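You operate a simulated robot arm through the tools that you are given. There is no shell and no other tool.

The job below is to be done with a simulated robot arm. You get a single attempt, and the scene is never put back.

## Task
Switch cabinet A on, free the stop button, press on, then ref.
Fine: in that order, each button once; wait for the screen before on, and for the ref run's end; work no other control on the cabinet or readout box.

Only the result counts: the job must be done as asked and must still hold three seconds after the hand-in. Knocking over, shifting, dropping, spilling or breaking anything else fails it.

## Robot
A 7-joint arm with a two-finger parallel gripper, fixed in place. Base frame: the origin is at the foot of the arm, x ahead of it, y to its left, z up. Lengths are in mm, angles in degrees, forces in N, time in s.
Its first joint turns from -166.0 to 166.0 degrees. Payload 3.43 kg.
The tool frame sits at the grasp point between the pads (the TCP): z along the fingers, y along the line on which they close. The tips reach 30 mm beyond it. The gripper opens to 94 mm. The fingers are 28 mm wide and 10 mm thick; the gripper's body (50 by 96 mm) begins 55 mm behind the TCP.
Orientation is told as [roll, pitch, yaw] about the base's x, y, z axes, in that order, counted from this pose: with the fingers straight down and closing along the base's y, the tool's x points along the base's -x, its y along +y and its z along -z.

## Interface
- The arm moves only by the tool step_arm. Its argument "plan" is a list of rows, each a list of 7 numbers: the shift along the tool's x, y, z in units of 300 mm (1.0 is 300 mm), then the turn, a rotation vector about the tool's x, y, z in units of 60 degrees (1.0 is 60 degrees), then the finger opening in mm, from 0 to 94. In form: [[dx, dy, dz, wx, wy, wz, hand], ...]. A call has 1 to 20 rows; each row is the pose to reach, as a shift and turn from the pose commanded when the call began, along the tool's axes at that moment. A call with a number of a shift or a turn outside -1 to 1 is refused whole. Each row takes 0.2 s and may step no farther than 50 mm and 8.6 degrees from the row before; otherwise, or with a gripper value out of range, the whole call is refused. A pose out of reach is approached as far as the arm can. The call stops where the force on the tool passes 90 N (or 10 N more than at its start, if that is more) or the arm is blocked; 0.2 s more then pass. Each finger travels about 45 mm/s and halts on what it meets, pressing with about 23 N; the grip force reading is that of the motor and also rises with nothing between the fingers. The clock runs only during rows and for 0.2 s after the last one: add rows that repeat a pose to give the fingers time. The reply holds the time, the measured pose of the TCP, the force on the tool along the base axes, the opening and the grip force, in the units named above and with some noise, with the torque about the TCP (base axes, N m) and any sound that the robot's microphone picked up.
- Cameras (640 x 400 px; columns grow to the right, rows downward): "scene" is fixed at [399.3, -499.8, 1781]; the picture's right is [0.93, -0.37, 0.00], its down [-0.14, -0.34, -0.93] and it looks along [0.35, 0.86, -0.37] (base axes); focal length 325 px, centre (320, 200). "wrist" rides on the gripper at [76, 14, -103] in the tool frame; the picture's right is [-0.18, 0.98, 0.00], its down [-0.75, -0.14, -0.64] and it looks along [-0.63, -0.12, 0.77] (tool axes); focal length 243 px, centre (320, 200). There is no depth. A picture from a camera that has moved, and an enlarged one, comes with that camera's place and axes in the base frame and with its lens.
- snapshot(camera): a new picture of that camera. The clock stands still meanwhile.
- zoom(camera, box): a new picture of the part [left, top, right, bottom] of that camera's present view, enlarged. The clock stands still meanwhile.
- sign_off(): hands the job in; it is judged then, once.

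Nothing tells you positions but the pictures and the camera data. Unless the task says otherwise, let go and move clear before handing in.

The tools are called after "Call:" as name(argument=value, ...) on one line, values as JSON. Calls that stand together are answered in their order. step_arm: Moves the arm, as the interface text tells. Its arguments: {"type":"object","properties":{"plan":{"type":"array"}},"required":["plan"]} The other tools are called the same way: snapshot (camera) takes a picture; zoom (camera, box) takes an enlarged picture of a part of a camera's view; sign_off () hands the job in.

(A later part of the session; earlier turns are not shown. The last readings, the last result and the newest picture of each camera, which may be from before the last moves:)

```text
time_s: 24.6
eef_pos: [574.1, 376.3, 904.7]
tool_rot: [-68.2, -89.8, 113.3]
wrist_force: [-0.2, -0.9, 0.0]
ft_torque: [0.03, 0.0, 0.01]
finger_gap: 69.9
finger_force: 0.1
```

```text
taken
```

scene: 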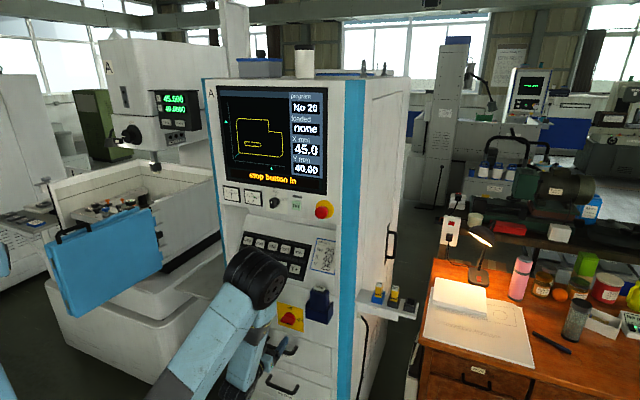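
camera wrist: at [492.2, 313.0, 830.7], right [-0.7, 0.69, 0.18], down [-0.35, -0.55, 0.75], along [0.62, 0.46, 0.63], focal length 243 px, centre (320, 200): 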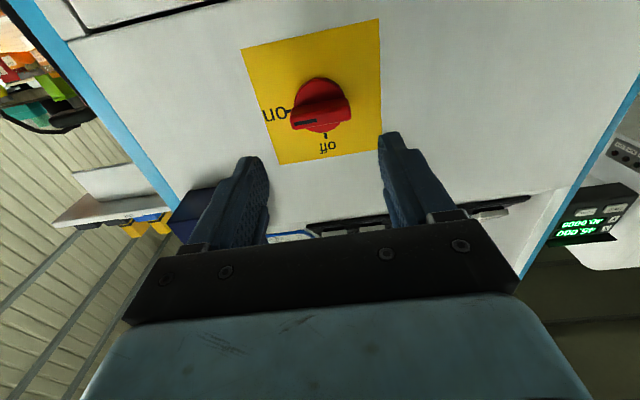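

The handle clearly points at "on". Now rising vertically toward the panel row, staying about 100 mm clear of the face.

Call:
step_arm(plan=[[-0.1333, 0, 0, 0, 0, 0, 70], [-0.2667, 0, 0, 0, 0, 0, 70], [-0.4, 0, 0, 0, 0, 0, 70], [-0.5333, 0, 0, 0, 0, 0, 70], [-0.6667, 0, 0, 0, 0, 0, 70], [-0.8, 0, 0, 0, 0, 0, 70]])

Call:
snapshot(camera="wrist")

Call:
snapshot(camera="scene")

```text
time_s: 26.0
eef_pos: [575.7, 373.8, 1144.2]
tool_rot: [14.8, -89.9, 30.2]
wrist_force: [0.1, 0.0, -0.3]
ft_torque: [0.01, -0.02, 0.02]
finger_gap: 70.1
finger_force: 0.0
```

```text
taken
camera wrist: at [493.0, 311.1, 1069.8], right [-0.7, 0.69, 0.18], down [-0.35, -0.55, 0.75], along [0.63, 0.46, 0.63], focal length 243 px, centre (320, 200)
```

wrist: 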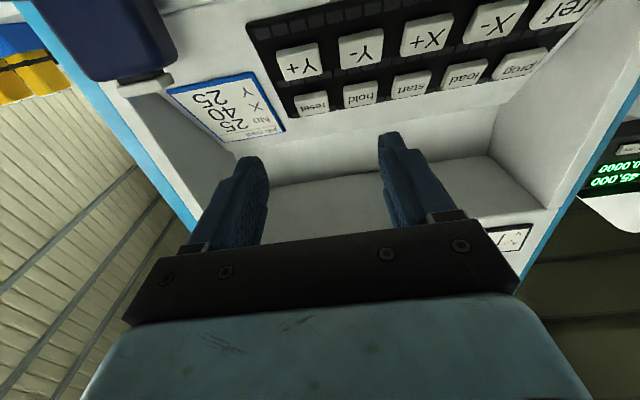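

```text
taken
```

scene: 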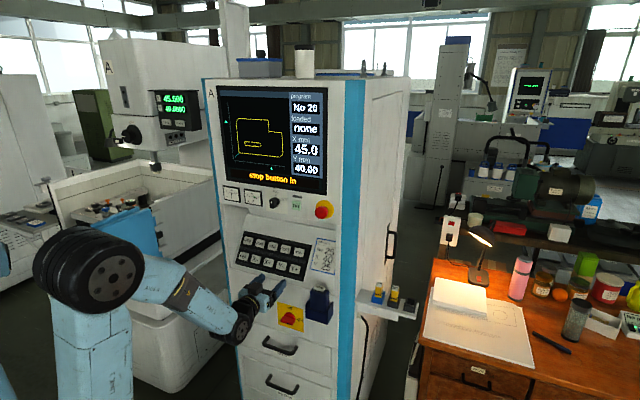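

Call:
step_arm(plan=[[-0.1293, -0.0757, 0, 0, 0, 0, 70], [-0.2587, -0.1513, 0, 0, 0, 0, 70], [-0.388, -0.227, 0, 0, 0, 0, 70], [-0.5173, -0.3027, 0, 0, 0, 0, 70], [-0.6467, -0.3783, 0, 0, 0, 0, 70], [-0.776, -0.454, 0, 0, 0, 0, 70]])

Call:
snapshot(camera="wrist")

Call:
snapshot(camera="scene")

```text
time_s: 27.4
eef_pos: [668.2, 280.0, 1377.4]
tool_rot: [0.7, -90.0, 44.4]
wrist_force: [0.9, 0.3, -0.7]
ft_torque: [0.0, -0.02, -0.03]
finger_gap: 70.2
finger_force: 0.2
```

```text
taken
camera wrist: at [587.6, 216.8, 1304.0], right [-0.7, 0.69, 0.18], down [-0.35, -0.55, 0.75], along [0.63, 0.46, 0.63], focal length 243 px, centre (320, 200)
```

wrist: 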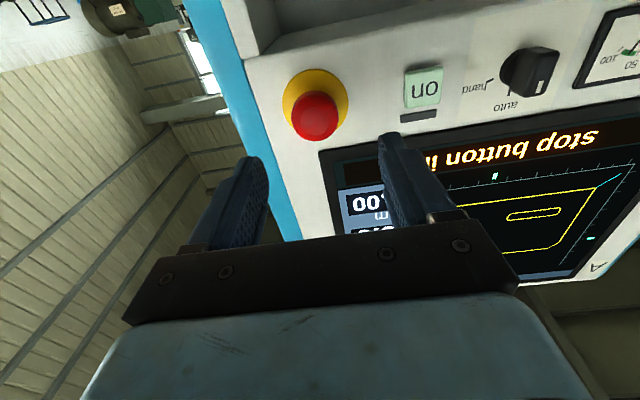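

```text
taken
```

scene: 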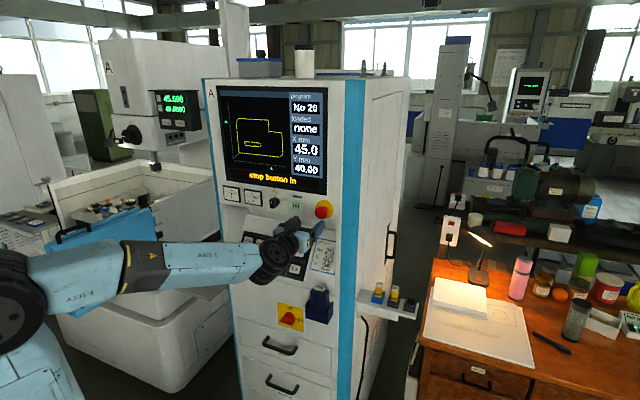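

Call:
zoom(camera="wrist", box=[250, 40, 460, 170])

Call:
zoom(camera="scene", box=[290, 185, 360, 230])

```text
3.05 times, centred on (355, 105) of wrist
camera zoom: at [587.6, 216.8, 1304.0], right [-0.7, 0.69, 0.18], down [-0.35, -0.55, 0.75], along [0.63, 0.46, 0.63], focal length 739 px, centre (213, 490)
```

zoom: 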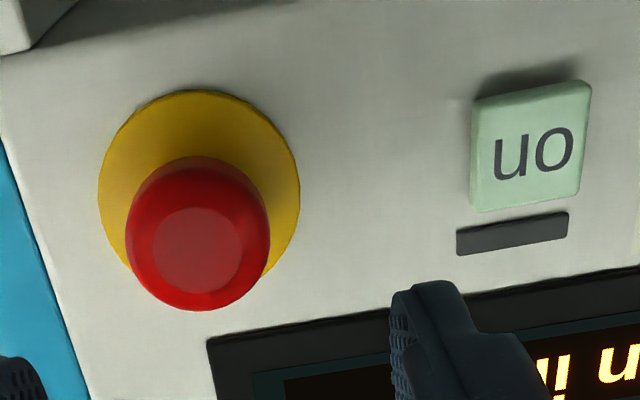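

```text
8.89 times, centred on (325, 208) of scene
camera zoom: at [399.3, -499.8, 1781.0], right [0.93, -0.37, 0.0], down [-0.14, -0.34, -0.93], along [0.35, 0.86, -0.37], focal length 2892 px, centre (276, 133)
```

zoom: 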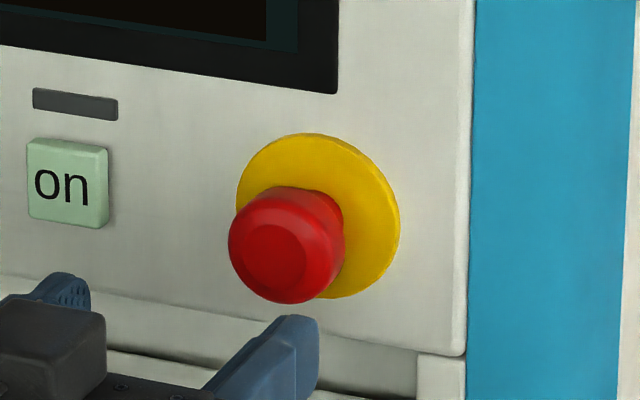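

The stop head front is at ≈752 (normal), lateral 279.7, z 1376, and is about 38 mm across. I'll correct alignment and test a +60° roll in free space here first.

Call:
step_arm(plan=[[0.0047, -0.0173, 0, 0, 0, 0.125, 70], [0.0047, -0.0173, 0, 0, 0, 0.25, 70], [0.0047, -0.0173, 0, 0, 0, 0.375, 70], [0.0047, -0.0173, 0, 0, 0, 0.5, 70], [0.0047, -0.0173, 0, 0, 0, 0.625, 70], [0.0047, -0.0173, 0, 0, 0, 0.75, 70], [0.0047, -0.0173, 0, 0, 0, 0.875, 70], [0.0047, -0.0173, 0, 0, 0, 1.0, 70]])

Call:
snapshot(camera="scene")

Call:
snapshot(camera="wrist")

```text
time_s: 29.2
eef_pos: [674.1, 275.3, 1376.0]
tool_rot: [90.0, -29.9, -44.9]
wrist_force: [0.8, 1.0, 0.3]
ft_torque: [-0.02, -0.02, -0.02]
finger_gap: 69.9
finger_force: 0.1
```

```text
taken
```

scene: 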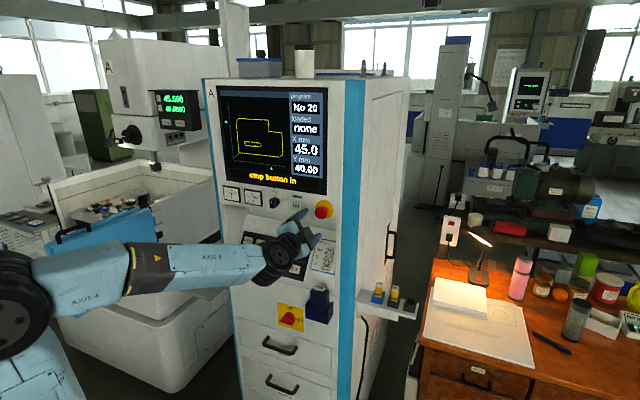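

```text
taken
camera wrist: at [550.7, 255.1, 1351.9], right [-0.23, 0.23, 0.94], down [0.06, -0.97, 0.25], along [0.97, 0.12, 0.21], focal length 243 px, centre (320, 200)
```

wrist: 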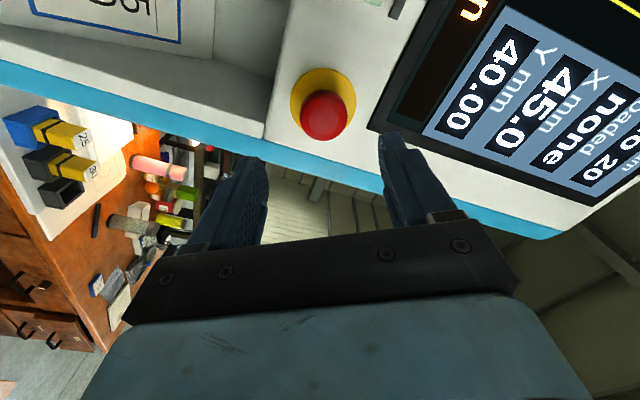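

Call:
zoom(camera="wrist", box=[270, 50, 380, 150])

```text
4.00 times, centred on (325, 100) of wrist
camera zoom: at [550.7, 255.1, 1351.9], right [-0.23, 0.23, 0.94], down [0.06, -0.97, 0.25], along [0.97, 0.12, 0.21], focal length 970 px, centre (300, 600)
```

zoom: 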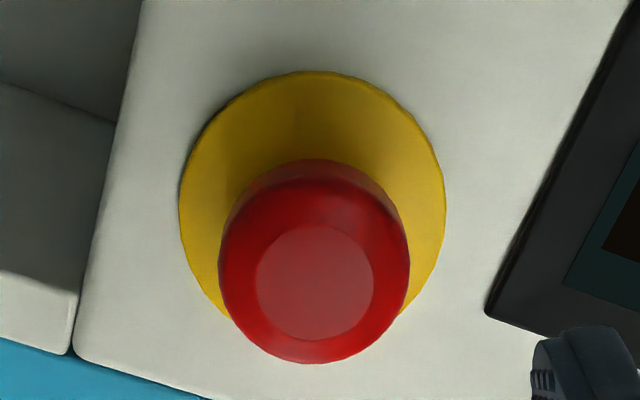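

Refined stop axis: lateral ≈279, z ≈1378.5, head front ≈760. Rolling back to start orientation with alignment correction.

Call:
step_arm(plan=[[0.0045, 0.0122, 0, 0, 0, -0.125, 66], [0.0045, 0.0122, 0, 0, 0, -0.25, 66], [0.0045, 0.0122, 0, 0, 0, -0.375, 66], [0.0045, 0.0122, 0, 0, 0, -0.5, 66], [0.0045, 0.0122, 0, 0, 0, -0.625, 66], [0.0045, 0.0122, 0, 0, 0, -0.75, 66], [0.0045, 0.0122, 0, 0, 0, -0.875, 66], [0.0045, 0.0122, 0, 0, 0, -1.0, 66]])

Call:
step_arm(plan=[[0, 0, 0.08, 0, 0, 0, 66], [0, 0, 0.16, 0, 0, 0, 66], [0, 0, 0.2, 0, 0, 0, 66], [0, 0, 0.2, 0, 0, 0, 66]])

Call:
snapshot(camera="wrist")

Call:
zoom(camera="scene", box=[270, 175, 370, 245])

```text
time_s: 31.0
eef_pos: [671.5, 277.9, 1378.2]
tool_rot: [-84.0, -89.9, 129.1]
wrist_force: [-0.4, 0.1, 0.6]
ft_torque: [-0.02, 0.02, -0.03]
finger_gap: 66.2
finger_force: 0.1
```

```text
time_s: 32.0
eef_pos: [713.8, 320.3, 1377.9]
tool_rot: [-0.6, -90.0, 45.7]
wrist_force: [-0.3, 0.5, -0.5]
ft_torque: [-0.02, -0.01, 0.04]
finger_gap: 66.0
finger_force: 0.0
```

```text
taken
camera wrist: at [632.8, 258.2, 1304.7], right [-0.7, 0.69, 0.18], down [-0.35, -0.55, 0.75], along [0.63, 0.46, 0.63], focal length 243 px, centre (320, 200)
```

wrist: 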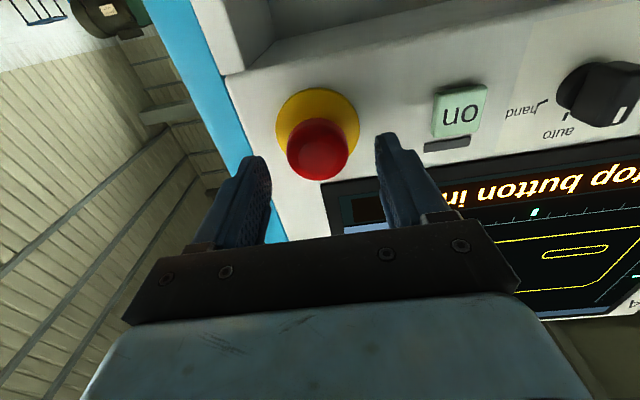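

```text
5.71 times, centred on (320, 210) of scene
camera zoom: at [399.3, -499.8, 1781.0], right [0.93, -0.37, 0.0], down [-0.14, -0.34, -0.93], along [0.35, 0.86, -0.37], focal length 1859 px, centre (320, 143)
```

zoom: 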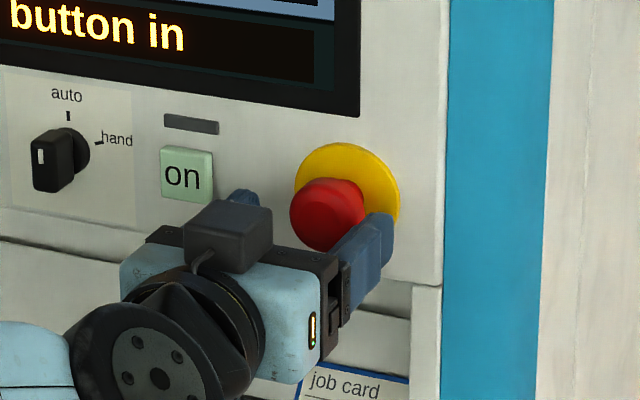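

Aligned. Advance 19 mm and close on the head.

Call:
step_arm(plan=[[0, 0, 0.035, 0, 0, 0, 66], [0, 0, 0.063, 0, 0, 0, 66], [0, 0, 0.063, 0, 0, 0, 50], [0, 0, 0.063, 0, 0, 0, 35], [0, 0, 0.063, 0, 0, 0, 25], [0, 0, 0.063, 0, 0, 0, 25], [0, 0, 0.063, 0, 0, 0, 25]])

Call:
snapshot(camera="wrist")

Call:
zoom(camera="scene", box=[270, 175, 370, 245])

```text
time_s: 33.6
eef_pos: [728.2, 332.7, 1378.6]
tool_rot: [95.1, -89.8, -50.1]
wrist_force: [9.4, -7.4, 4.9]
ft_torque: [0.04, -0.09, -0.41]
finger_gap: 39.0
finger_force: 44.5
```

```text
taken
camera wrist: at [646.5, 270.2, 1304.3], right [-0.7, 0.69, 0.18], down [-0.35, -0.55, 0.75], along [0.63, 0.46, 0.63], focal length 243 px, centre (320, 200)
```

wrist: 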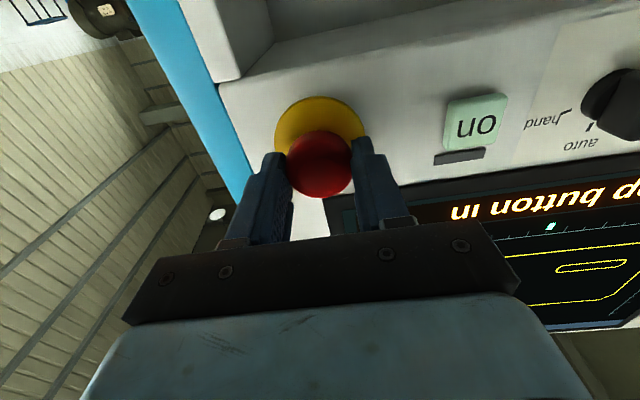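

```text
5.71 times, centred on (320, 210) of scene
camera zoom: at [399.3, -499.8, 1781.0], right [0.93, -0.37, 0.0], down [-0.14, -0.34, -0.93], along [0.35, 0.86, -0.37], focal length 1859 px, centre (320, 143)
```

zoom: 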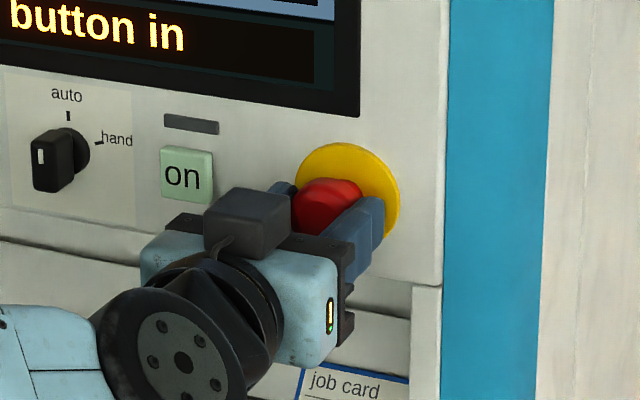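

Gripped the 39 mm head. Twisting clockwise in small steps.

Call:
step_arm(plan=[[0, 0, 0, 0, 0, 0.1, 25], [0, 0, 0, 0, 0, 0.2, 25], [0, 0, 0, 0, 0, 0.3, 25], [0, 0, 0, 0, 0, 0.4, 25], [0, 0, 0, 0, 0, 0.5, 25]])

Call:
snapshot(camera="wrist")

Call:
zoom(camera="scene", box=[200, 75, 360, 225])

```text
time_s: 34.8
eef_pos: [727.8, 332.6, 1376.7]
tool_rot: [89.8, -59.9, -44.9]
wrist_force: [7.4, -12.1, -2.8]
ft_torque: [-0.54, -0.43, -0.32]
finger_gap: 38.8
finger_force: 44.9
```

```text
taken
camera wrist: at [620.9, 296.2, 1320.7], right [-0.54, 0.54, 0.65], down [-0.1, -0.81, 0.58], along [0.84, 0.25, 0.49], focal length 243 px, centre (320, 200)
```

wrist: 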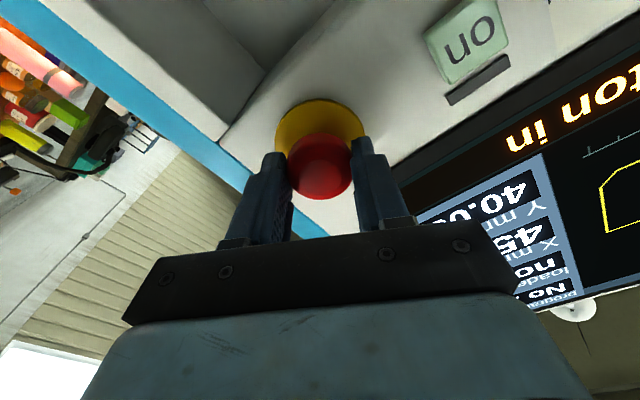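

```text
2.67 times, centred on (280, 150) of scene
camera zoom: at [399.3, -499.8, 1781.0], right [0.93, -0.37, 0.0], down [-0.14, -0.34, -0.93], along [0.35, 0.86, -0.37], focal length 868 px, centre (427, 333)
```

zoom: 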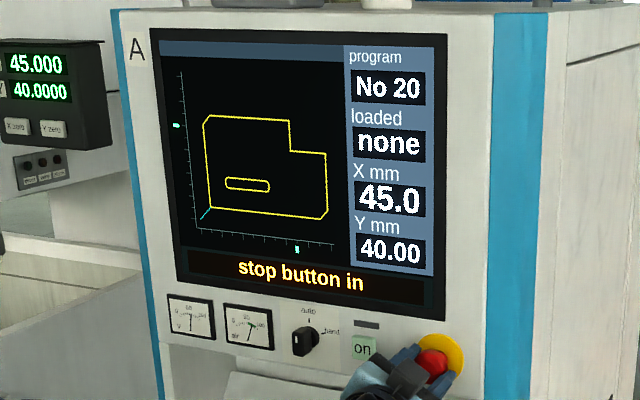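

Torque is building (~0.7 N·m) but the screen still says "in". Continue twisting.

Call:
step_arm(plan=[[0, 0, 0, 0, 0, 0.1, 25], [0, 0, 0, 0, 0, 0.2, 25], [0, 0, 0, 0, 0, 0.3, 25]])

Call:
zoom(camera="wrist", box=[240, 70, 400, 220])

Call:
zoom(camera="scene", box=[200, 75, 360, 225])

```text
time_s: 35.6
eef_pos: [728.2, 332.6, 1378.2]
tool_rot: [89.8, -41.8, -45.0]
wrist_force: [7.8, -8.0, -5.4]
ft_torque: [-0.57, -0.41, -0.23]
finger_gap: 38.9
finger_force: 45.1
```

```text
2.67 times, centred on (320, 145) of wrist
camera zoom: at [610.1, 307.0, 1339.9], right [-0.37, 0.37, 0.85], down [0.01, -0.92, 0.4], along [0.93, 0.16, 0.33], focal length 647 px, centre (320, 347)
```

zoom: 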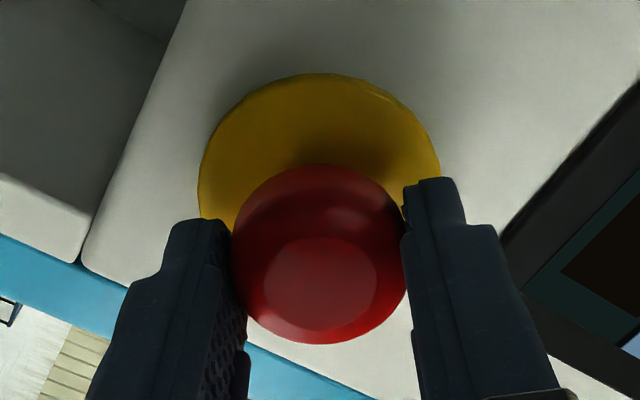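

```text
2.67 times, centred on (280, 150) of scene
camera zoom: at [399.3, -499.8, 1781.0], right [0.93, -0.37, 0.0], down [-0.14, -0.34, -0.93], along [0.35, 0.86, -0.37], focal length 868 px, centre (427, 333)
```

zoom: 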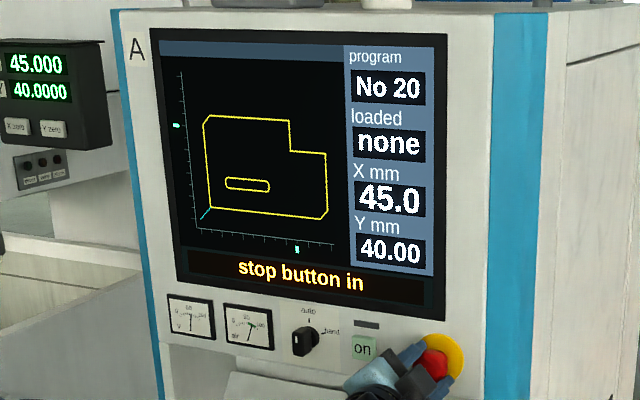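

Call:
step_arm(plan=[[0, 0, 0, 0, 0, 0.1, 25], [0, 0, 0, 0, 0, 0.2, 25], [0, 0, 0, 0, 0, 0.3, 25], [0, 0, 0, 0, 0, 0.4, 25], [0, 0, 0, 0, 0, 0.5, 25]])

Call:
zoom(camera="wrist", box=[240, 70, 400, 220])

Call:
zoom(camera="scene", box=[200, 75, 360, 225])

```text
time_s: 36.8
eef_pos: [727.5, 334.3, 1377.1]
tool_rot: [90.0, -12.0, -44.7]
wrist_force: [4.9, -2.3, -8.4]
ft_torque: [-0.56, -0.16, 0.12]
finger_gap: 38.5
finger_force: 44.7
```

```text
2.67 times, centred on (320, 145) of wrist
camera zoom: at [600.8, 316.4, 1377.8], right [-0.02, 0.02, 1.0], down [0.09, -1.0, 0.02], along [1.0, 0.09, 0.01], focal length 647 px, centre (320, 347)
```

zoom: 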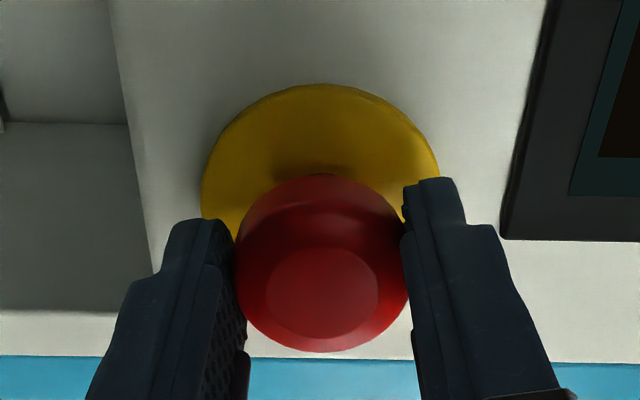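

```text
2.67 times, centred on (280, 150) of scene
camera zoom: at [399.3, -499.8, 1781.0], right [0.93, -0.37, 0.0], down [-0.14, -0.34, -0.93], along [0.35, 0.86, -0.37], focal length 868 px, centre (427, 333)
```

zoom: 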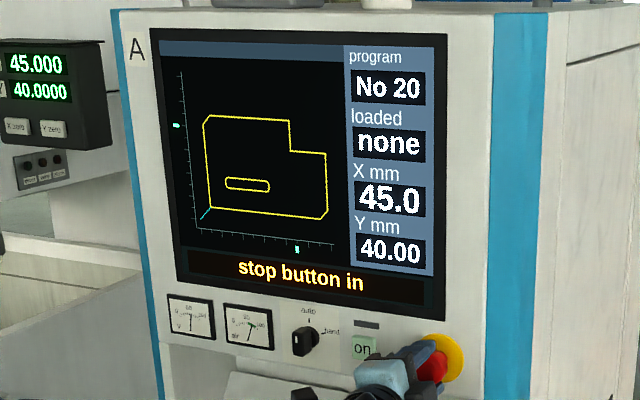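

Twisting slips without releasing; the head may be a pull-to-release type. I'll pull straight back gently with the grip held.

Call:
step_arm(plan=[[0, 0, -0.01, 0, 0, 0, 0], [0, 0, -0.02, 0, 0, 0, 0], [0, 0, -0.03, 0, 0, 0, 0], [0, 0, -0.04, 0, 0, 0, 0]])

Call:
zoom(camera="wrist", box=[240, 70, 400, 220])

Call:
zoom(camera="scene", box=[200, 75, 360, 225])

```text
time_s: 37.8
eef_pos: [720.4, 327.7, 1377.3]
tool_rot: [90.0, -12.0, -44.7]
wrist_force: [25.4, 25.2, -0.1]
ft_torque: [0.06, 0.03, 0.13]
finger_gap: 39.0
finger_force: 44.7
```

```text
2.67 times, centred on (320, 145) of wrist
camera zoom: at [594.3, 309.6, 1377.7], right [-0.02, 0.02, 1.0], down [0.09, -1.0, 0.02], along [1.0, 0.09, 0.01], focal length 647 px, centre (320, 347)
```

zoom: 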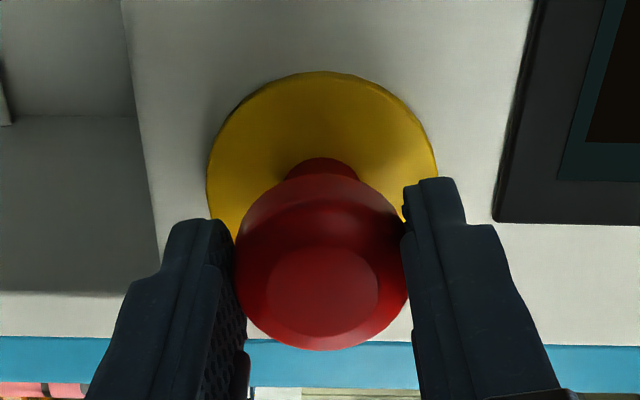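

```text
2.67 times, centred on (280, 150) of scene
camera zoom: at [399.3, -499.8, 1781.0], right [0.93, -0.37, 0.0], down [-0.14, -0.34, -0.93], along [0.35, 0.86, -0.37], focal length 868 px, centre (427, 333)
```

zoom: 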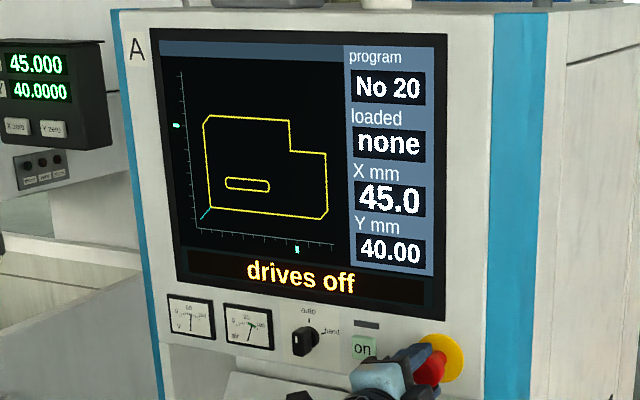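

Pulling freed it: the screen now says "drives off". Open the fingers and back out straight without touching the head again.

Call:
step_arm(plan=[[0, 0, 0, 0, 0, 0, 50], [0, 0, 0, 0, 0, 0, 62], [0, 0, 0, 0, 0, 0, 66], [0, 0, 0, 0, 0, 0, 66]])

Call:
step_arm(plan=[[0, 0, -0.06, 0, 0, 0, 66], [0, 0, -0.14, 0, 0, 0, 66], [0, 0, -0.22, 0, 0, 0, 66]])

Call:
snapshot(camera="wrist")

Call:
zoom(camera="scene", box=[200, 75, 360, 225])

```text
time_s: 38.8
eef_pos: [718.3, 325.2, 1378.1]
tool_rot: [90.0, -12.0, -45.0]
wrist_force: [-0.4, -0.1, 0.4]
ft_torque: [-0.02, -0.01, 0.01]
finger_gap: 66.0
finger_force: 0.1
```

```text
time_s: 39.6
eef_pos: [674.6, 277.4, 1378.7]
tool_rot: [89.9, -11.9, -44.9]
wrist_force: [0.1, 0.7, 0.0]
ft_torque: [0.04, -0.02, 0.04]
finger_gap: 65.9
finger_force: 0.0
```

```text
taken
camera wrist: at [547.9, 260.1, 1378.8], right [-0.02, 0.02, 1.0], down [0.09, -1.0, 0.02], along [1.0, 0.09, 0.01], focal length 243 px, centre (320, 200)
```

wrist: 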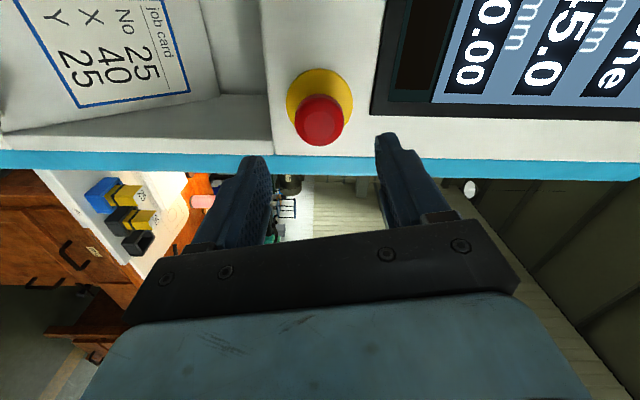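

```text
2.67 times, centred on (280, 150) of scene
camera zoom: at [399.3, -499.8, 1781.0], right [0.93, -0.37, 0.0], down [-0.14, -0.34, -0.93], along [0.35, 0.86, -0.37], focal length 868 px, centre (427, 333)
```

zoom: 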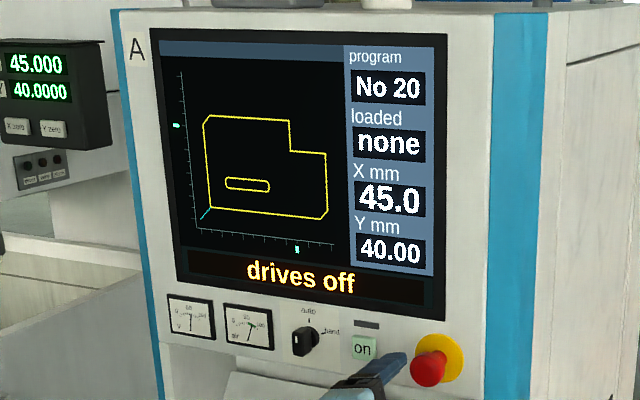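

The stop button is out. Next: close the fingers, shift left to in front of the "on" button, and roll back to the camera-below orientation.

Call:
step_arm(plan=[[0.039, 0.008, 0, 0, 0, -0.125, 40], [0.078, 0.016, 0, 0, 0, -0.25, 20], [0.117, 0.024, 0, 0, 0, -0.375, 0], [0.156, 0.032, 0, 0, 0, -0.5, 0], [0.195, 0.04, 0, 0, 0, -0.625, 0], [0.234, 0.048, 0, 0, 0, -0.75, 0], [0.273, 0.056, 0, 0, 0, -0.875, 0], [0.312, 0.064, 0, 0, 0, -1.0, 0]])

Call:
step_arm(plan=[[0, 0, 0, 0, 0, -0.1, 0], [0, 0, 0, 0, 0, -0.2, 0], [0, 0, 0, 0, 0, -0.3, 0]])

Call:
snapshot(camera="wrist")

Call:
zoom(camera="wrist", box=[220, 40, 420, 190])

Call:
snapshot(camera="scene")

```text
time_s: 41.4
eef_pos: [605.7, 344.8, 1378.3]
tool_rot: [90.1, -72.1, -44.9]
wrist_force: [-0.2, 0.0, 0.5]
ft_torque: [-0.02, 0.02, -0.01]
finger_gap: 0.0
finger_force: 22.4
```

```text
time_s: 42.2
eef_pos: [605.1, 345.0, 1377.9]
tool_rot: [-78.4, -89.9, 123.5]
wrist_force: [-0.2, 0.1, -0.5]
ft_torque: [0.01, 0.01, 0.01]
finger_gap: 0.1
finger_force: 22.6
```

```text
taken
camera wrist: at [523.1, 283.1, 1303.5], right [-0.7, 0.69, 0.18], down [-0.35, -0.55, 0.75], along [0.62, 0.46, 0.63], focal length 243 px, centre (320, 200)
```

wrist: 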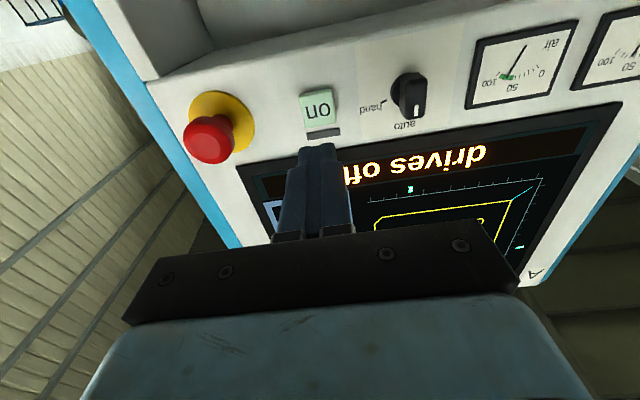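

```text
2.67 times, centred on (320, 115) of wrist
camera zoom: at [523.1, 283.1, 1303.5], right [-0.7, 0.69, 0.18], down [-0.35, -0.55, 0.75], along [0.62, 0.46, 0.63], focal length 647 px, centre (320, 427)
```

zoom: 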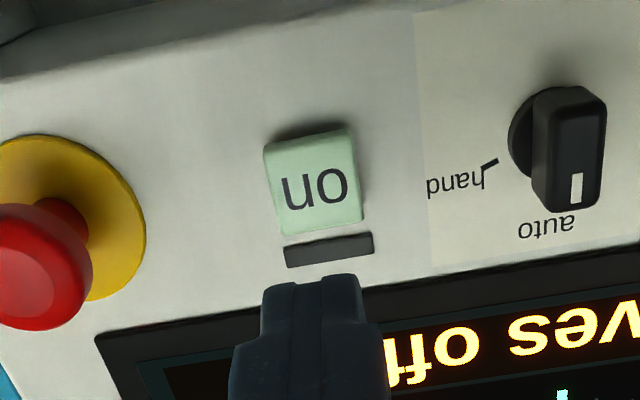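

```text
taken
```

scene: 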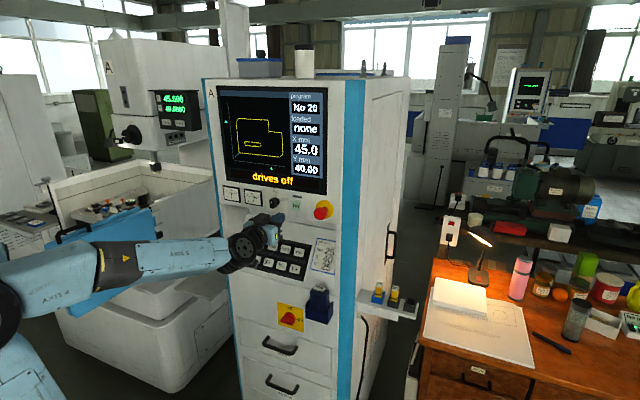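

"on" button centre: lateral 185.5, z 1377.7, front ≈788. I'm aligned within 2 mm. Advancing to just before contact.

Call:
step_arm(plan=[[0, -0.005, 0.1, 0, 0, 0, 0], [0, -0.005, 0.19, 0, 0, 0, 0], [0, -0.005, 0.25, 0, 0, 0, 0], [0, -0.005, 0.25, 0, 0, 0, 0]])

Call:
zoom(camera="wrist", box=[220, 60, 420, 210])

Call:
zoom(camera="scene", box=[250, 175, 350, 245])

```text
time_s: 43.2
eef_pos: [658.9, 399.2, 1377.1]
tool_rot: [54.5, -90.0, -9.4]
wrist_force: [0.1, -0.9, 0.1]
ft_torque: [0.01, 0.01, 0.0]
finger_gap: 0.2
finger_force: 22.7
```

```text
2.67 times, centred on (320, 135) of wrist
camera zoom: at [578.1, 336.1, 1303.4], right [-0.7, 0.69, 0.18], down [-0.35, -0.55, 0.75], along [0.62, 0.46, 0.63], focal length 647 px, centre (320, 373)
```

zoom: 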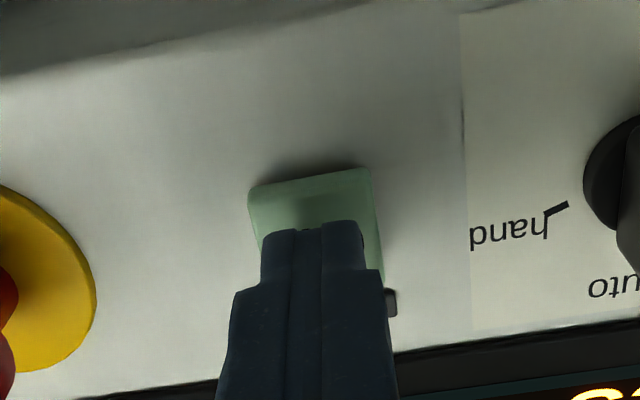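

```text
5.71 times, centred on (300, 210) of scene
camera zoom: at [399.3, -499.8, 1781.0], right [0.93, -0.37, 0.0], down [-0.14, -0.34, -0.93], along [0.35, 0.86, -0.37], focal length 1859 px, centre (434, 143)
```

zoom: 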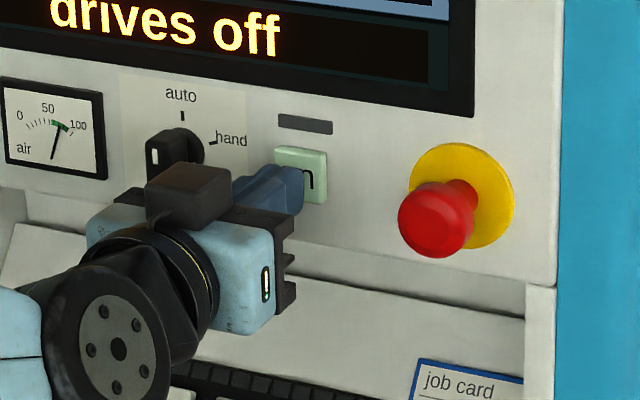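

Tip is about 10 mm from the button, centred. Pressing in small steps.

Call:
step_arm(plan=[[0, -0.005, 0.015, 0, 0, 0, 0], [0, -0.005, 0.025, 0, 0, 0, 0], [0, -0.005, 0.033, 0, 0, 0, 0], [0, -0.005, 0.04, 0, 0, 0, 0]])

Call:
zoom(camera="scene", box=[200, 75, 360, 225])

```text
time_s: 44.2
eef_pos: [668.5, 406.1, 1378.0]
tool_rot: [-155.7, -90.0, -159.2]
wrist_force: [-1.5, -1.6, 0.7]
ft_torque: [0.04, -0.02, -0.07]
finger_gap: 0.0
finger_force: 22.4
heard: click
```

```text
2.67 times, centred on (280, 150) of scene
camera zoom: at [399.3, -499.8, 1781.0], right [0.93, -0.37, 0.0], down [-0.14, -0.34, -0.93], along [0.35, 0.86, -0.37], focal length 868 px, centre (427, 333)
```

zoom: 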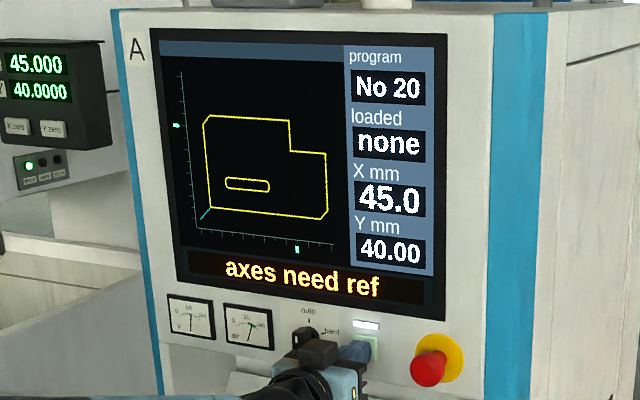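

Click heard: drives lamp is lit and the screen says "axes need ref". Now back straight off the button.

Call:
step_arm(plan=[[0, 0, -0.08, 0, 0, 0, 0], [0, 0, -0.19, 0, 0, 0, 0], [0, 0, -0.3, 0, 0, 0, 0]])

Call:
zoom(camera="scene", box=[200, 75, 360, 225])

```text
time_s: 45.0
eef_pos: [604.7, 340.5, 1379.2]
tool_rot: [46.0, -89.9, -0.9]
wrist_force: [-0.3, 0.6, -0.2]
ft_torque: [0.03, 0.01, -0.01]
finger_gap: 0.1
finger_force: 22.9
```

```text
2.67 times, centred on (280, 150) of scene
camera zoom: at [399.3, -499.8, 1781.0], right [0.93, -0.37, 0.0], down [-0.14, -0.34, -0.93], along [0.35, 0.86, -0.37], focal length 868 px, centre (427, 333)
```

zoom: 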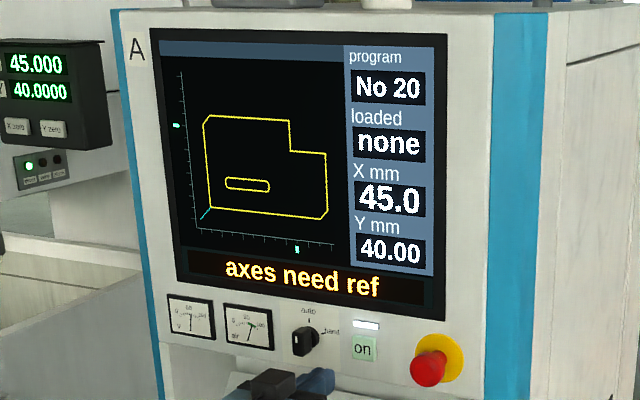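

Now travelling left/down to in front of the ref key while pitching the tool 41° down to match the keypad slope, staying outside the face.

Call:
step_arm(plan=[[0.0804, 0.1218, -0.004, 0, 0.0976, 0, 0], [0.1609, 0.2436, -0.008, 0, 0.1951, 0, 0], [0.2413, 0.3654, -0.012, 0, 0.2927, 0, 0], [0.3217, 0.4873, -0.016, 0, 0.3903, 0, 0], [0.4021, 0.6091, -0.02, 0, 0.4879, 0, 0], [0.4826, 0.7309, -0.024, 0, 0.5854, 0, 0], [0.563, 0.8527, -0.028, 0, 0.683, 0, 0]])

Call:
snapshot(camera="wrist")

Call:
snapshot(camera="scene")

```text
time_s: 46.6
eef_pos: [414.8, 515.6, 1207.3]
tool_rot: [0.2, -48.9, 44.9]
wrist_force: [-0.4, -1.3, 0.2]
ft_torque: [0.01, 0.01, 0.0]
finger_gap: 0.2
finger_force: 22.9
```

```text
taken
camera wrist: at [316.6, 436.4, 1220.3], right [-0.61, 0.78, 0.14], down [0.11, -0.09, 0.99], along [0.78, 0.62, -0.03], focal length 243 px, centre (320, 200)
```

wrist: 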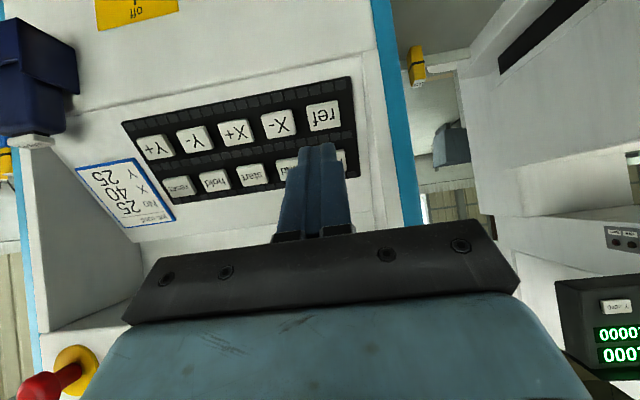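

```text
taken
```

scene: 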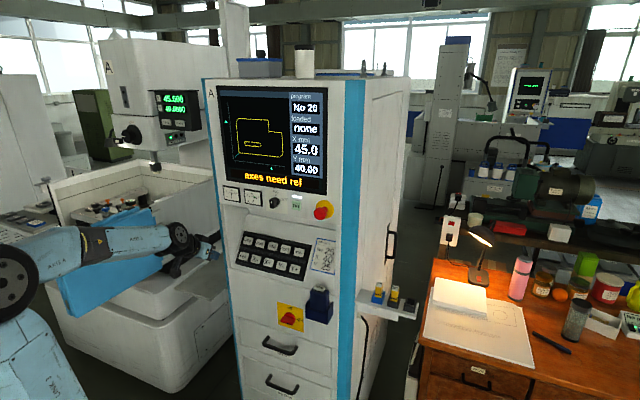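

Call:
zoom(camera="wrist", box=[220, 60, 400, 180])

Call:
zoom(camera="scene", box=[215, 190, 335, 290])

```text
3.33 times, centred on (310, 120) of wrist
camera zoom: at [316.6, 436.4, 1220.3], right [-0.61, 0.78, 0.14], down [0.11, -0.09, 0.99], along [0.78, 0.62, -0.03], focal length 809 px, centre (353, 467)
```

zoom: 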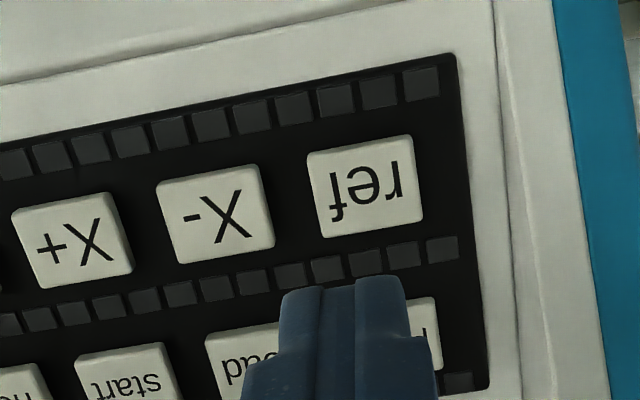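

```text
4.00 times, centred on (275, 240) of scene
camera zoom: at [399.3, -499.8, 1781.0], right [0.93, -0.37, 0.0], down [-0.14, -0.34, -0.93], along [0.35, 0.86, -0.37], focal length 1302 px, centre (500, 40)
```

zoom: 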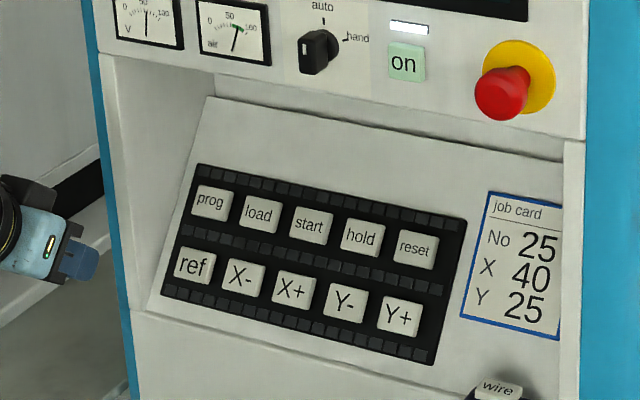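

Ref key measured at (normal 819.5, lateral −69, z 1111.5), with the keypad sloping so the press direction is about 36° below horizontal. Moving to 60 mm off the key along that line.

Call:
step_arm(plan=[[-0.0284, -0.002, 0.1058, 0, -0.03, 0, 0], [-0.0569, -0.004, 0.2115, 0, -0.06, 0, 0], [-0.0853, -0.006, 0.3173, 0, -0.09, 0, 0], [-0.0853, -0.006, 0.3173, 0, -0.09, 0, 0]])

Call:
snapshot(camera="wrist")

Call:
zoom(camera="wrist", box=[220, 60, 440, 210])

Call:
zoom(camera="scene", box=[190, 190, 310, 290])

```text
time_s: 47.6
eef_pos: [481.6, 577.8, 1164.1]
tool_rot: [0.0, -54.4, 45.0]
wrist_force: [0.9, -0.8, -0.3]
ft_torque: [0.05, 0.02, 0.08]
finger_gap: 0.1
finger_force: 22.7
```

```text
taken
camera wrist: at [382.8, 497.8, 1163.6], right [-0.62, 0.77, 0.15], down [0.04, -0.16, 0.99], along [0.78, 0.62, 0.07], focal length 243 px, centre (320, 200)
```

wrist: 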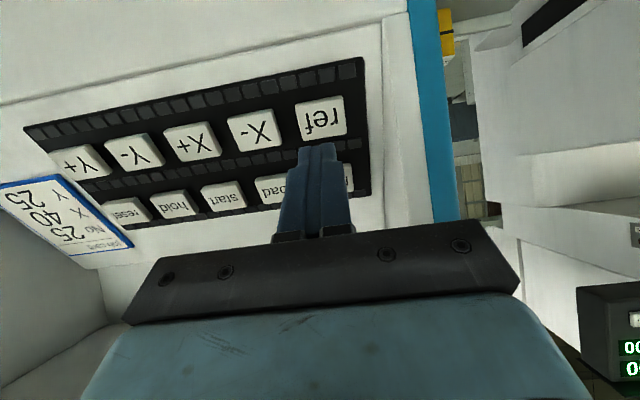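

```text
2.67 times, centred on (330, 135) of wrist
camera zoom: at [382.8, 497.8, 1163.6], right [-0.62, 0.77, 0.15], down [0.04, -0.16, 0.99], along [0.78, 0.62, 0.07], focal length 647 px, centre (293, 373)
```

zoom: 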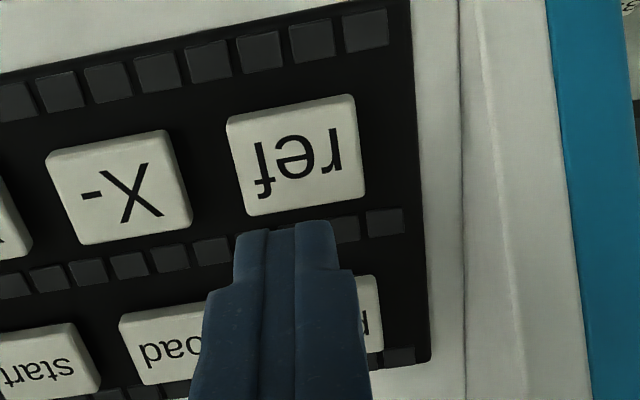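

```text
4.00 times, centred on (250, 240) of scene
camera zoom: at [399.3, -499.8, 1781.0], right [0.93, -0.37, 0.0], down [-0.14, -0.34, -0.93], along [0.35, 0.86, -0.37], focal length 1302 px, centre (600, 40)
```

zoom: 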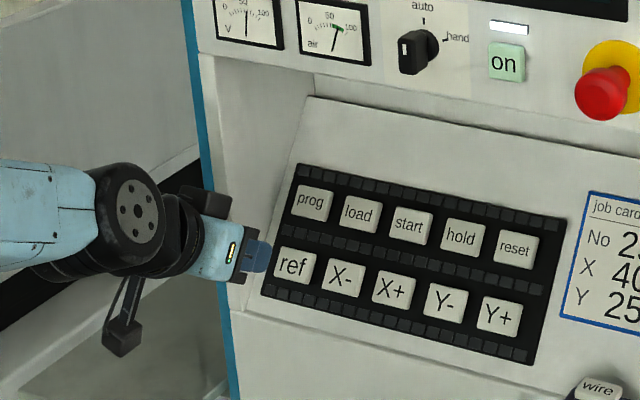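

Alignment good: the tool axis meets the ref key within about 2 mm of its centre. Approaching to ~10 mm off.

Call:
step_arm(plan=[[0, 0.004, 0.08, 0, 0, 0, 0], [0, 0.004, 0.153, 0, 0, 0, 0], [0, 0.004, 0.153, 0, 0, 0, 0]])

Call:
zoom(camera="wrist", box=[220, 60, 440, 210])

Call:
zoom(camera="scene", box=[215, 210, 315, 290])

```text
time_s: 48.4
eef_pos: [507.8, 605.9, 1138.4]
tool_rot: [0.0, -54.4, 45.1]
wrist_force: [-0.8, 0.2, 0.4]
ft_torque: [-0.03, -0.02, 0.0]
finger_gap: 0.1
finger_force: 22.9
```

```text
2.67 times, centred on (330, 135) of wrist
camera zoom: at [408.2, 525.7, 1138.3], right [-0.62, 0.77, 0.15], down [0.04, -0.16, 0.99], along [0.78, 0.62, 0.07], focal length 647 px, centre (293, 373)
```

zoom: 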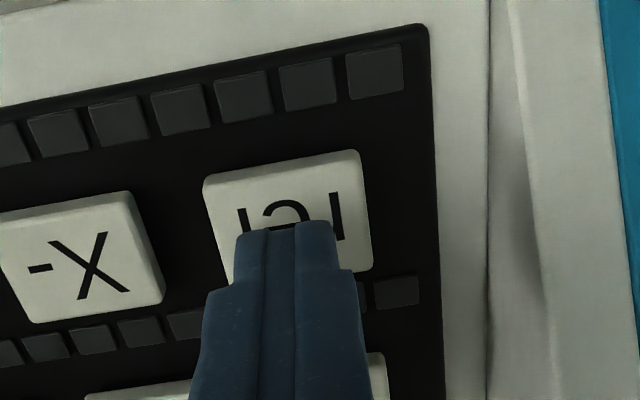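

```text
5.00 times, centred on (265, 250) of scene
camera zoom: at [399.3, -499.8, 1781.0], right [0.93, -0.37, 0.0], down [-0.14, -0.34, -0.93], along [0.35, 0.86, -0.37], focal length 1627 px, centre (595, -50)
```

zoom: 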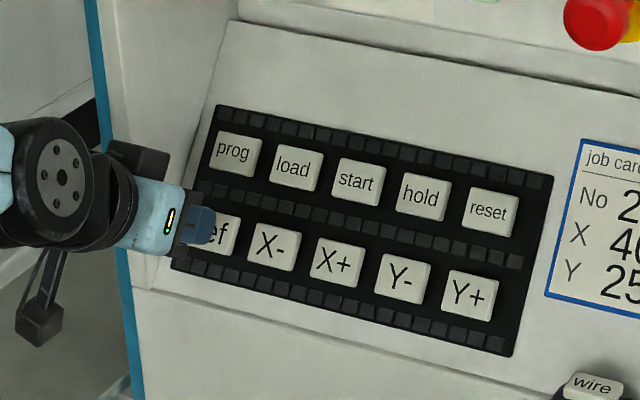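

About 10 mm from the ref key and centred on it. Pressing in small steps.

Call:
step_arm(plan=[[0, 0, 0.015, 0, 0, 0, 0], [0, 0, 0.025, 0, 0, 0, 0], [0, 0, 0.033, 0, 0, 0, 0], [0, 0, 0.04, 0, 0, 0, 0]])

Call:
zoom(camera="scene", box=[200, 75, 360, 225])

Call:
zoom(camera="wrist", box=[220, 60, 440, 210])

```text
time_s: 49.4
eef_pos: [513.1, 613.0, 1132.4]
tool_rot: [0.0, -54.4, 45.1]
wrist_force: [0.0, -0.4, -0.2]
ft_torque: [0.0, -0.02, 0.01]
finger_gap: 0.1
finger_force: 23.2
```

```text
2.67 times, centred on (280, 150) of scene
camera zoom: at [399.3, -499.8, 1781.0], right [0.93, -0.37, 0.0], down [-0.14, -0.34, -0.93], along [0.35, 0.86, -0.37], focal length 868 px, centre (427, 333)
```

zoom: 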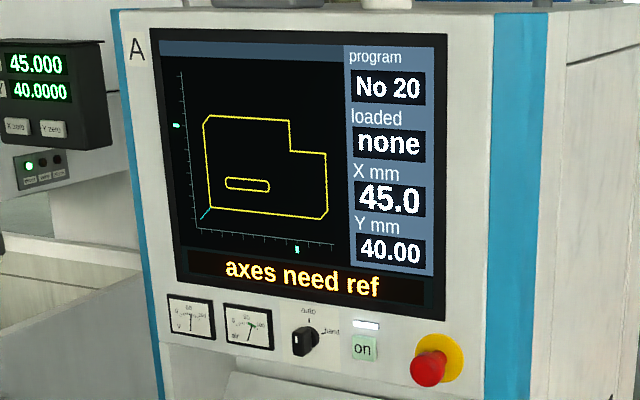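

```text
2.67 times, centred on (330, 135) of wrist
camera zoom: at [414.8, 532.2, 1132.2], right [-0.62, 0.77, 0.15], down [0.04, -0.16, 0.99], along [0.78, 0.62, 0.07], focal length 647 px, centre (293, 373)
```

zoom: 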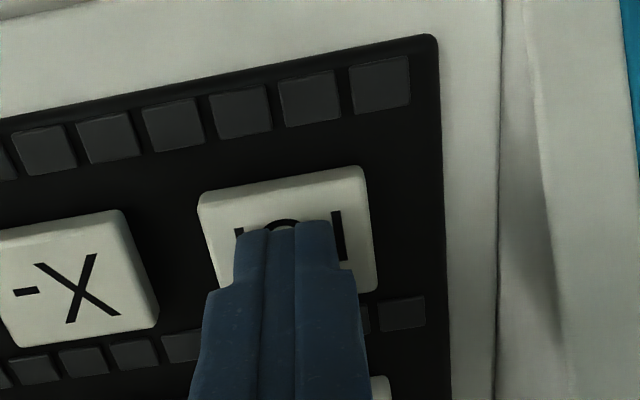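

No contact yet; continue with 2 mm steps.

Call:
step_arm(plan=[[0, 0, 0.007, 0, 0, 0, 0], [0, 0, 0.014, 0, 0, 0, 0], [0, 0, 0.02, 0, 0, 0, 0]])

Call:
zoom(camera="scene", box=[200, 75, 360, 225])

```text
time_s: 50.2
eef_pos: [517.4, 614.4, 1129.9]
tool_rot: [0.1, -54.5, 45.0]
wrist_force: [-10.6, -9.4, 10.8]
ft_torque: [-0.1, 0.12, 0.04]
finger_gap: 0.2
finger_force: 22.9
heard: click
```

```text
2.67 times, centred on (280, 150) of scene
camera zoom: at [399.3, -499.8, 1781.0], right [0.93, -0.37, 0.0], down [-0.14, -0.34, -0.93], along [0.35, 0.86, -0.37], focal length 868 px, centre (427, 333)
```

zoom: 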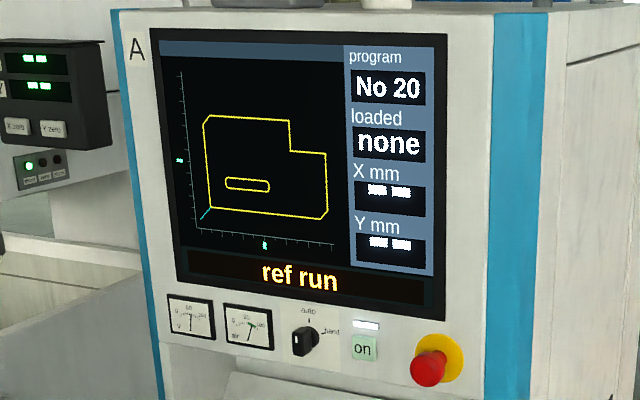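

"ref run" has started after a single click. Backing straight off the key and moving clear.

Call:
step_arm(plan=[[0, 0, -0.06, 0, 0, 0, 0], [0, 0, -0.16, 0, 0, 0, 0], [0, 0, -0.3, 0, 0, 0, 0], [0, 0, -0.44, 0, 0, 0, 0]])

Call:
zoom(camera="scene", box=[200, 75, 360, 225])

Call:
snapshot(camera="scene")

```text
time_s: 51.2
eef_pos: [439.2, 539.0, 1206.1]
tool_rot: [-0.3, -54.5, 45.3]
wrist_force: [-4.6, 2.5, -0.3]
ft_torque: [-0.11, -0.22, -0.33]
finger_gap: 0.0
finger_force: 23.0
```

```text
2.67 times, centred on (280, 150) of scene
camera zoom: at [399.3, -499.8, 1781.0], right [0.93, -0.37, 0.0], down [-0.14, -0.34, -0.93], along [0.35, 0.86, -0.37], focal length 868 px, centre (427, 333)
```

zoom: 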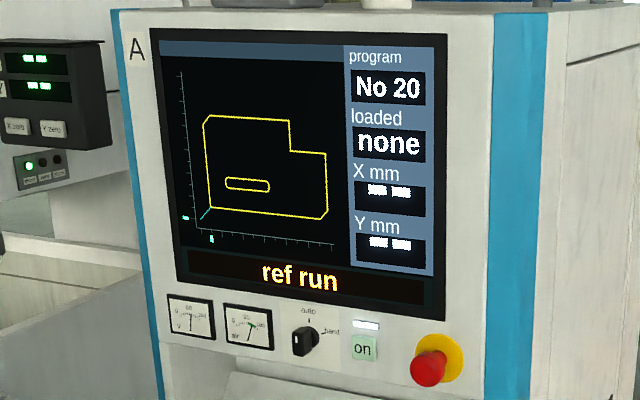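

```text
taken
```

scene: 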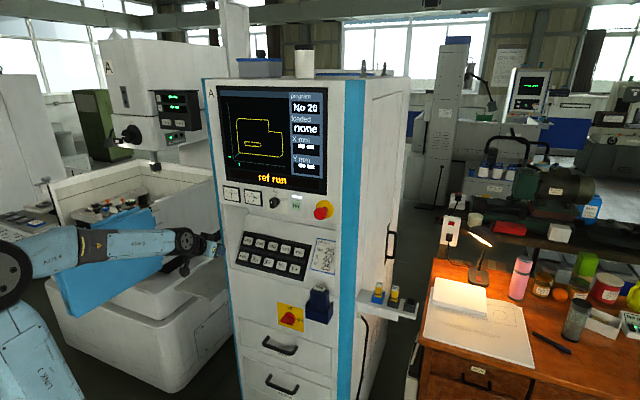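

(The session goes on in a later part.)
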